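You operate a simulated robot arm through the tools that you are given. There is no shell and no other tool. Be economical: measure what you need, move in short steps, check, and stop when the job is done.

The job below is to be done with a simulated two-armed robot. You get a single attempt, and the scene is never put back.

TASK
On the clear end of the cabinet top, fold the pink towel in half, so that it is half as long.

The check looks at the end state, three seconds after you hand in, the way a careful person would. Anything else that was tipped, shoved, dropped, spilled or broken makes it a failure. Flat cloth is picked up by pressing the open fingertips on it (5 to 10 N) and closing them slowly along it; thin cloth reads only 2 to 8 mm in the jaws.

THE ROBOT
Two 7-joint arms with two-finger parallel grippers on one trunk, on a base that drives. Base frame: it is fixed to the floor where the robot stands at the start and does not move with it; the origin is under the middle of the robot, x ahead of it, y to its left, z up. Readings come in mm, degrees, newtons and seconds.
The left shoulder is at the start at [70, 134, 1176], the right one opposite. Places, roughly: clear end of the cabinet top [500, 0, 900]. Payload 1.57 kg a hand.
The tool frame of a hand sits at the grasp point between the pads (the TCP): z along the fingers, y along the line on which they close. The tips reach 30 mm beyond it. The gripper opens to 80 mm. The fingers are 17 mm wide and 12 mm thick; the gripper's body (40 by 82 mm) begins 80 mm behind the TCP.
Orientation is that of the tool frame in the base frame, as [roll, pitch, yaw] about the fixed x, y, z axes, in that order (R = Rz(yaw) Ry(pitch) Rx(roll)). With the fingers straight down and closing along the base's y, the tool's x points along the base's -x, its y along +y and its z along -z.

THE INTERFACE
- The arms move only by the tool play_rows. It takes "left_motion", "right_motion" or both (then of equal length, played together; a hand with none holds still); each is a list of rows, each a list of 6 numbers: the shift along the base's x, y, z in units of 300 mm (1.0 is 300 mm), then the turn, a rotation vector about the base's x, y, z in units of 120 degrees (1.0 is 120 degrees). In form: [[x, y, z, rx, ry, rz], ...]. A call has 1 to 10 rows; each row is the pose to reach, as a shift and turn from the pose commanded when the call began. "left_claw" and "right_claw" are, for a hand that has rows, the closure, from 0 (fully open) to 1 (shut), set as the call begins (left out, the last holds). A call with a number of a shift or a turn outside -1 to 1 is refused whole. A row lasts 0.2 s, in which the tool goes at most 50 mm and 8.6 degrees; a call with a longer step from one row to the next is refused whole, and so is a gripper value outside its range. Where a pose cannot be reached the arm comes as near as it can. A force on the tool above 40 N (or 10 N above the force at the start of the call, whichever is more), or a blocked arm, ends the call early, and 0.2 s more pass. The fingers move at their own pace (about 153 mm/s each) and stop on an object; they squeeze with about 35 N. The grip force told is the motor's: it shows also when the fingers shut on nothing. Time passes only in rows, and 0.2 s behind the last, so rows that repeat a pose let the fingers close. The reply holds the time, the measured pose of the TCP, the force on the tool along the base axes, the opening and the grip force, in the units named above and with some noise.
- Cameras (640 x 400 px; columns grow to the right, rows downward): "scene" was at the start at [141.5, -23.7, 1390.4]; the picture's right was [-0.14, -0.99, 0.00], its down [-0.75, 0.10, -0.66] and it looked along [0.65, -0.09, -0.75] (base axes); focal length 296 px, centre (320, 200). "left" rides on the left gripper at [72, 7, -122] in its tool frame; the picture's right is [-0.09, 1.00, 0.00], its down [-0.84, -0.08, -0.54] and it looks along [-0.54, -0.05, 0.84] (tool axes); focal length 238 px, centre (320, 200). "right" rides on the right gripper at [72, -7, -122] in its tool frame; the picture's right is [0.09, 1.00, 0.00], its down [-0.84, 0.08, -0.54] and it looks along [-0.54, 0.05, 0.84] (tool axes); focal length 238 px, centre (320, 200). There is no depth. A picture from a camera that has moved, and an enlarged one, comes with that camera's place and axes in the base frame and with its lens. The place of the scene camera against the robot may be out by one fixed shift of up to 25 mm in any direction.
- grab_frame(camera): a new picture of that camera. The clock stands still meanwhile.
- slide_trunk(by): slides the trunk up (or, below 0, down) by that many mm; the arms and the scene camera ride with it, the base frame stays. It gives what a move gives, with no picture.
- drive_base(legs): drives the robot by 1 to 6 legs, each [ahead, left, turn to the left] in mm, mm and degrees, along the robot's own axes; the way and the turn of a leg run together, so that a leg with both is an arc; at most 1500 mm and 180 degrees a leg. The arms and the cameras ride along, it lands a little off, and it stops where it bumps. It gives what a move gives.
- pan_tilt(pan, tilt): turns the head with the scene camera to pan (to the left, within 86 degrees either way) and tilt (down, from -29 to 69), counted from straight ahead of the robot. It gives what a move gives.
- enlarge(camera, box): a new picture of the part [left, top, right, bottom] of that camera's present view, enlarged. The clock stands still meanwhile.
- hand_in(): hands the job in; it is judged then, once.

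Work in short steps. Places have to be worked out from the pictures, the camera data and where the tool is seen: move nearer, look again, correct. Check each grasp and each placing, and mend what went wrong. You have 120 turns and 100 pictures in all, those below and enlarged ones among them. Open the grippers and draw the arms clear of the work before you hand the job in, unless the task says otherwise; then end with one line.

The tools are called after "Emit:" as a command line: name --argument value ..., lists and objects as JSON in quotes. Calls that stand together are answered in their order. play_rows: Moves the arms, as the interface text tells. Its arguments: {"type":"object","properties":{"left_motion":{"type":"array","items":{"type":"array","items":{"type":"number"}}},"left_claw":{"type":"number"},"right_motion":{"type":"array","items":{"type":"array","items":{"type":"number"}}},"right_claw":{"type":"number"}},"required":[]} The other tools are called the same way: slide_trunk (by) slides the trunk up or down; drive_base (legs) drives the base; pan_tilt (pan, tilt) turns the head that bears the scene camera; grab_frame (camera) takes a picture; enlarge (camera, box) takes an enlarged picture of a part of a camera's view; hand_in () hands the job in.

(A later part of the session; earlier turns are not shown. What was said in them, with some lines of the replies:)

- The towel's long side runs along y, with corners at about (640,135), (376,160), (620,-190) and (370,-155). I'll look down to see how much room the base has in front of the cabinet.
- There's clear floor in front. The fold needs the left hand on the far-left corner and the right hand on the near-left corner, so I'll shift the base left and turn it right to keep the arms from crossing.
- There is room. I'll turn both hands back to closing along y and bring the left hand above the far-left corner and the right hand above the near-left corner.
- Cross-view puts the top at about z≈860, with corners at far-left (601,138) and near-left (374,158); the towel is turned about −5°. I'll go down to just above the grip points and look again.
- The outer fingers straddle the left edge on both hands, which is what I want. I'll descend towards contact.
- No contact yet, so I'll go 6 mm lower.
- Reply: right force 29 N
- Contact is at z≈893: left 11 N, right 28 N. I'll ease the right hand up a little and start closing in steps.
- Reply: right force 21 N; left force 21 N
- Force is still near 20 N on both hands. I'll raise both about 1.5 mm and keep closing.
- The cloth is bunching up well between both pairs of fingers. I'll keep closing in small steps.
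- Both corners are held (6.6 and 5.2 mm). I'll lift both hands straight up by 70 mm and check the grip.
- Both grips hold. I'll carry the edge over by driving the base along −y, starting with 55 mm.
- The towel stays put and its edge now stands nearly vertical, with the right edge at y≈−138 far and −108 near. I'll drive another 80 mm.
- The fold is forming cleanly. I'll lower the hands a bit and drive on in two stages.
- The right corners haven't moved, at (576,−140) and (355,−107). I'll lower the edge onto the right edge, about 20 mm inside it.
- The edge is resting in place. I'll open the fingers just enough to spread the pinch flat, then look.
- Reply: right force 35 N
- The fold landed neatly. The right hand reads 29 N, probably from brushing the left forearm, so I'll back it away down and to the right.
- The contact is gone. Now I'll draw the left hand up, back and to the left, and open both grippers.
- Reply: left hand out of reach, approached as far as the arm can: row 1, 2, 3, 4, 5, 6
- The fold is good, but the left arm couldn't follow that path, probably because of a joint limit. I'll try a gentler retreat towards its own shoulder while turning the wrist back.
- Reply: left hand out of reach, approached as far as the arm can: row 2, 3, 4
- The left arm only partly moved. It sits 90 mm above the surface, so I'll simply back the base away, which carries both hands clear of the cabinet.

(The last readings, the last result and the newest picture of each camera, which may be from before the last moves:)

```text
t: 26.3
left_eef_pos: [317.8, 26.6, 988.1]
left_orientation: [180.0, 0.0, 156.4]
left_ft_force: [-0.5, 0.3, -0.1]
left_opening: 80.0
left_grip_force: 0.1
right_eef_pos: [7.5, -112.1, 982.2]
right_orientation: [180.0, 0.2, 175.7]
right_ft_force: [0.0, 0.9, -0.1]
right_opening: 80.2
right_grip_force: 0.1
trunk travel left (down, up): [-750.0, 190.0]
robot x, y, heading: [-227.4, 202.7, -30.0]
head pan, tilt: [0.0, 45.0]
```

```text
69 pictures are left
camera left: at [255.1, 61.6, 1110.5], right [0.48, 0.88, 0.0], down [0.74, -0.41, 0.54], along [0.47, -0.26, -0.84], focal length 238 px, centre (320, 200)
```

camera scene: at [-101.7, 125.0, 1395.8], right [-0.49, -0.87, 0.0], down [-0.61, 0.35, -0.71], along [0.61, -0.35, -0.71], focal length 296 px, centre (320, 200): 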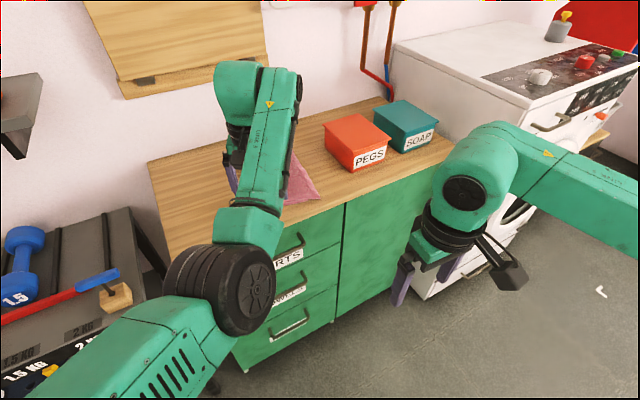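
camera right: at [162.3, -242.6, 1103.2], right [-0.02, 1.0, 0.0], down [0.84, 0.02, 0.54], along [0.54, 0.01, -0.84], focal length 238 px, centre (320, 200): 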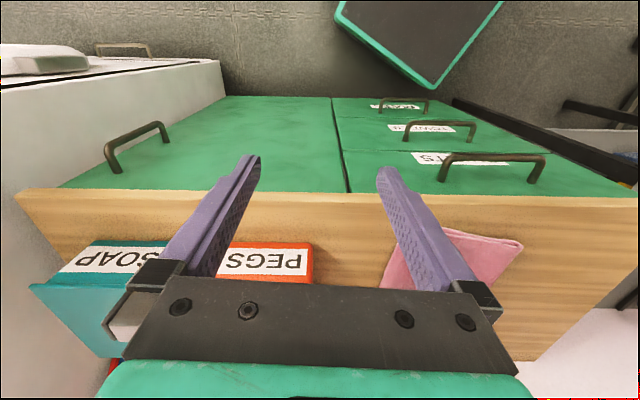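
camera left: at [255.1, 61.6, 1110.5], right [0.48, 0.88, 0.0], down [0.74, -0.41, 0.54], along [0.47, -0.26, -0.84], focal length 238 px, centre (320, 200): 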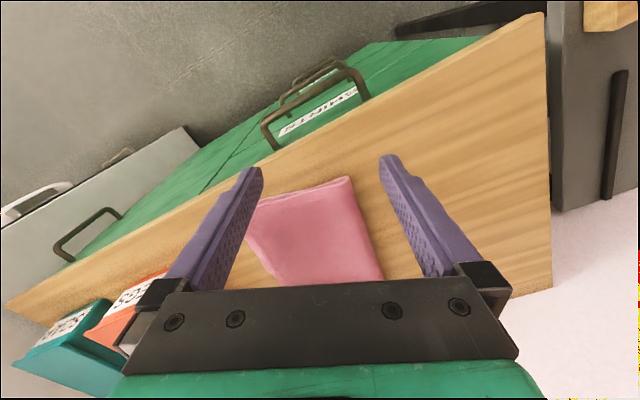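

The hands are clear. I'll back up a little more for one unobstructed check of the fold.

Emit:
drive_base --legs '[[-100, 100, 0]]'

Emit:
pan_tilt --pan -5 --tilt 40

Emit:
grab_frame --camera "scene"

Emit:
grab_frame --camera "left"

```text
t: 27.6
left_eef_pos: [279.4, 163.3, 988.2]
left_orientation: [179.8, -0.1, 156.7]
left_ft_force: [-0.2, -0.5, -0.7]
left_opening: 79.8
left_grip_force: 0.1
right_eef_pos: [-30.0, 21.3, 981.1]
right_orientation: [179.9, 0.0, 175.7]
right_ft_force: [0.7, -0.1, 0.3]
right_opening: 80.0
right_grip_force: 0.1
trunk travel left (down, up): [-750.0, 190.0]
robot x, y, heading: [-268.6, 339.2, -29.5]
head pan, tilt: [0.0, 45.0]
```

```text
t: 28.3
left_eef_pos: [279.4, 165.3, 988.0]
left_orientation: [-180.0, 0.0, 156.6]
left_ft_force: [0.6, 0.4, 0.1]
left_opening: 80.0
left_grip_force: 0.2
right_eef_pos: [-29.6, 24.3, 982.4]
right_orientation: [180.0, 0.1, 175.8]
right_ft_force: [-0.5, -0.1, 0.6]
right_opening: 80.3
right_grip_force: 0.1
trunk travel left (down, up): [-750.0, 190.0]
robot x, y, heading: [-266.6, 342.3, -29.9]
head pan, tilt: [-5.0, 40.0]
```

```text
68 pictures are left
camera scene: at [-140.1, 253.5, 1403.0], right [-0.57, -0.82, 0.0], down [-0.53, 0.36, -0.77], along [0.63, -0.43, -0.64], focal length 296 px, centre (320, 200)
```

scene: 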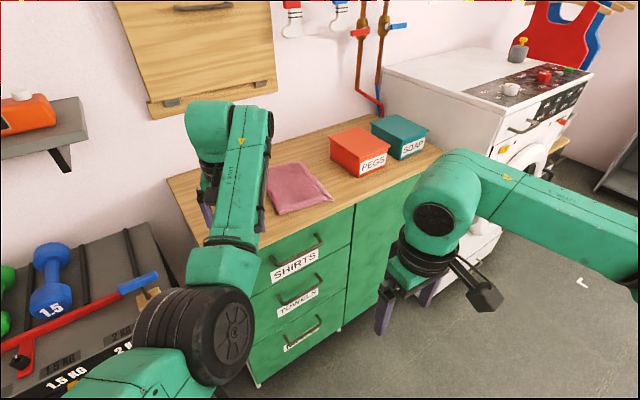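

```text
67 pictures are left
camera left: at [217.5, 198.9, 1110.3], right [0.48, 0.88, 0.0], down [0.74, -0.4, 0.54], along [0.47, -0.26, -0.84], focal length 238 px, centre (320, 200)
```

left: 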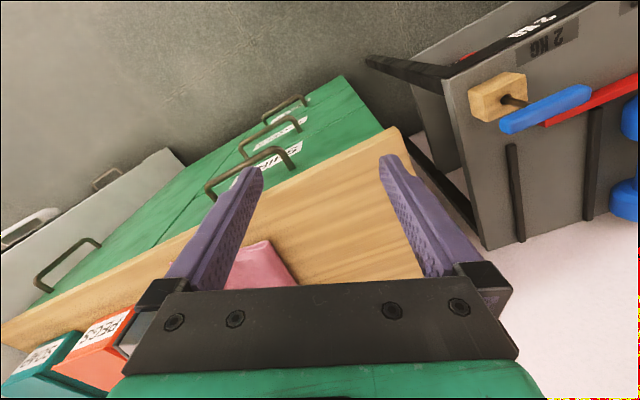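

Emit:
enlarge --camera "scene" --box '[220, 120, 380, 220]'

```text
4.00 times, centred on (300, 170) of scene
camera zoom: at [-140.1, 253.5, 1403.0], right [-0.57, -0.82, 0.0], down [-0.53, 0.36, -0.77], along [0.63, -0.43, -0.64], focal length 1184 px, centre (400, 320)
```

zoom: 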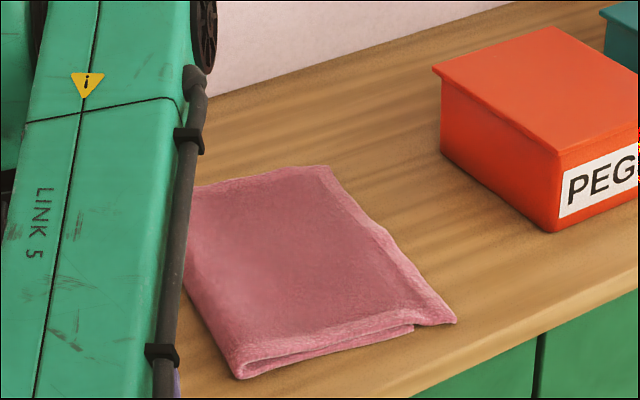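

The towel is folded in half with its edges nearly aligned, the boxes haven't moved, and both hands are open and clear. I'm handing it in.

Emit:
hand_in

```text
The job is handed in.
```

The pink towel is folded in half along its length on the clear end of the cabinet top. The upper layer stops about 10–15 mm short of the lower one at the near-right corner. The boxes and everything else I could see are undisturbed, and both grippers are open and clear.
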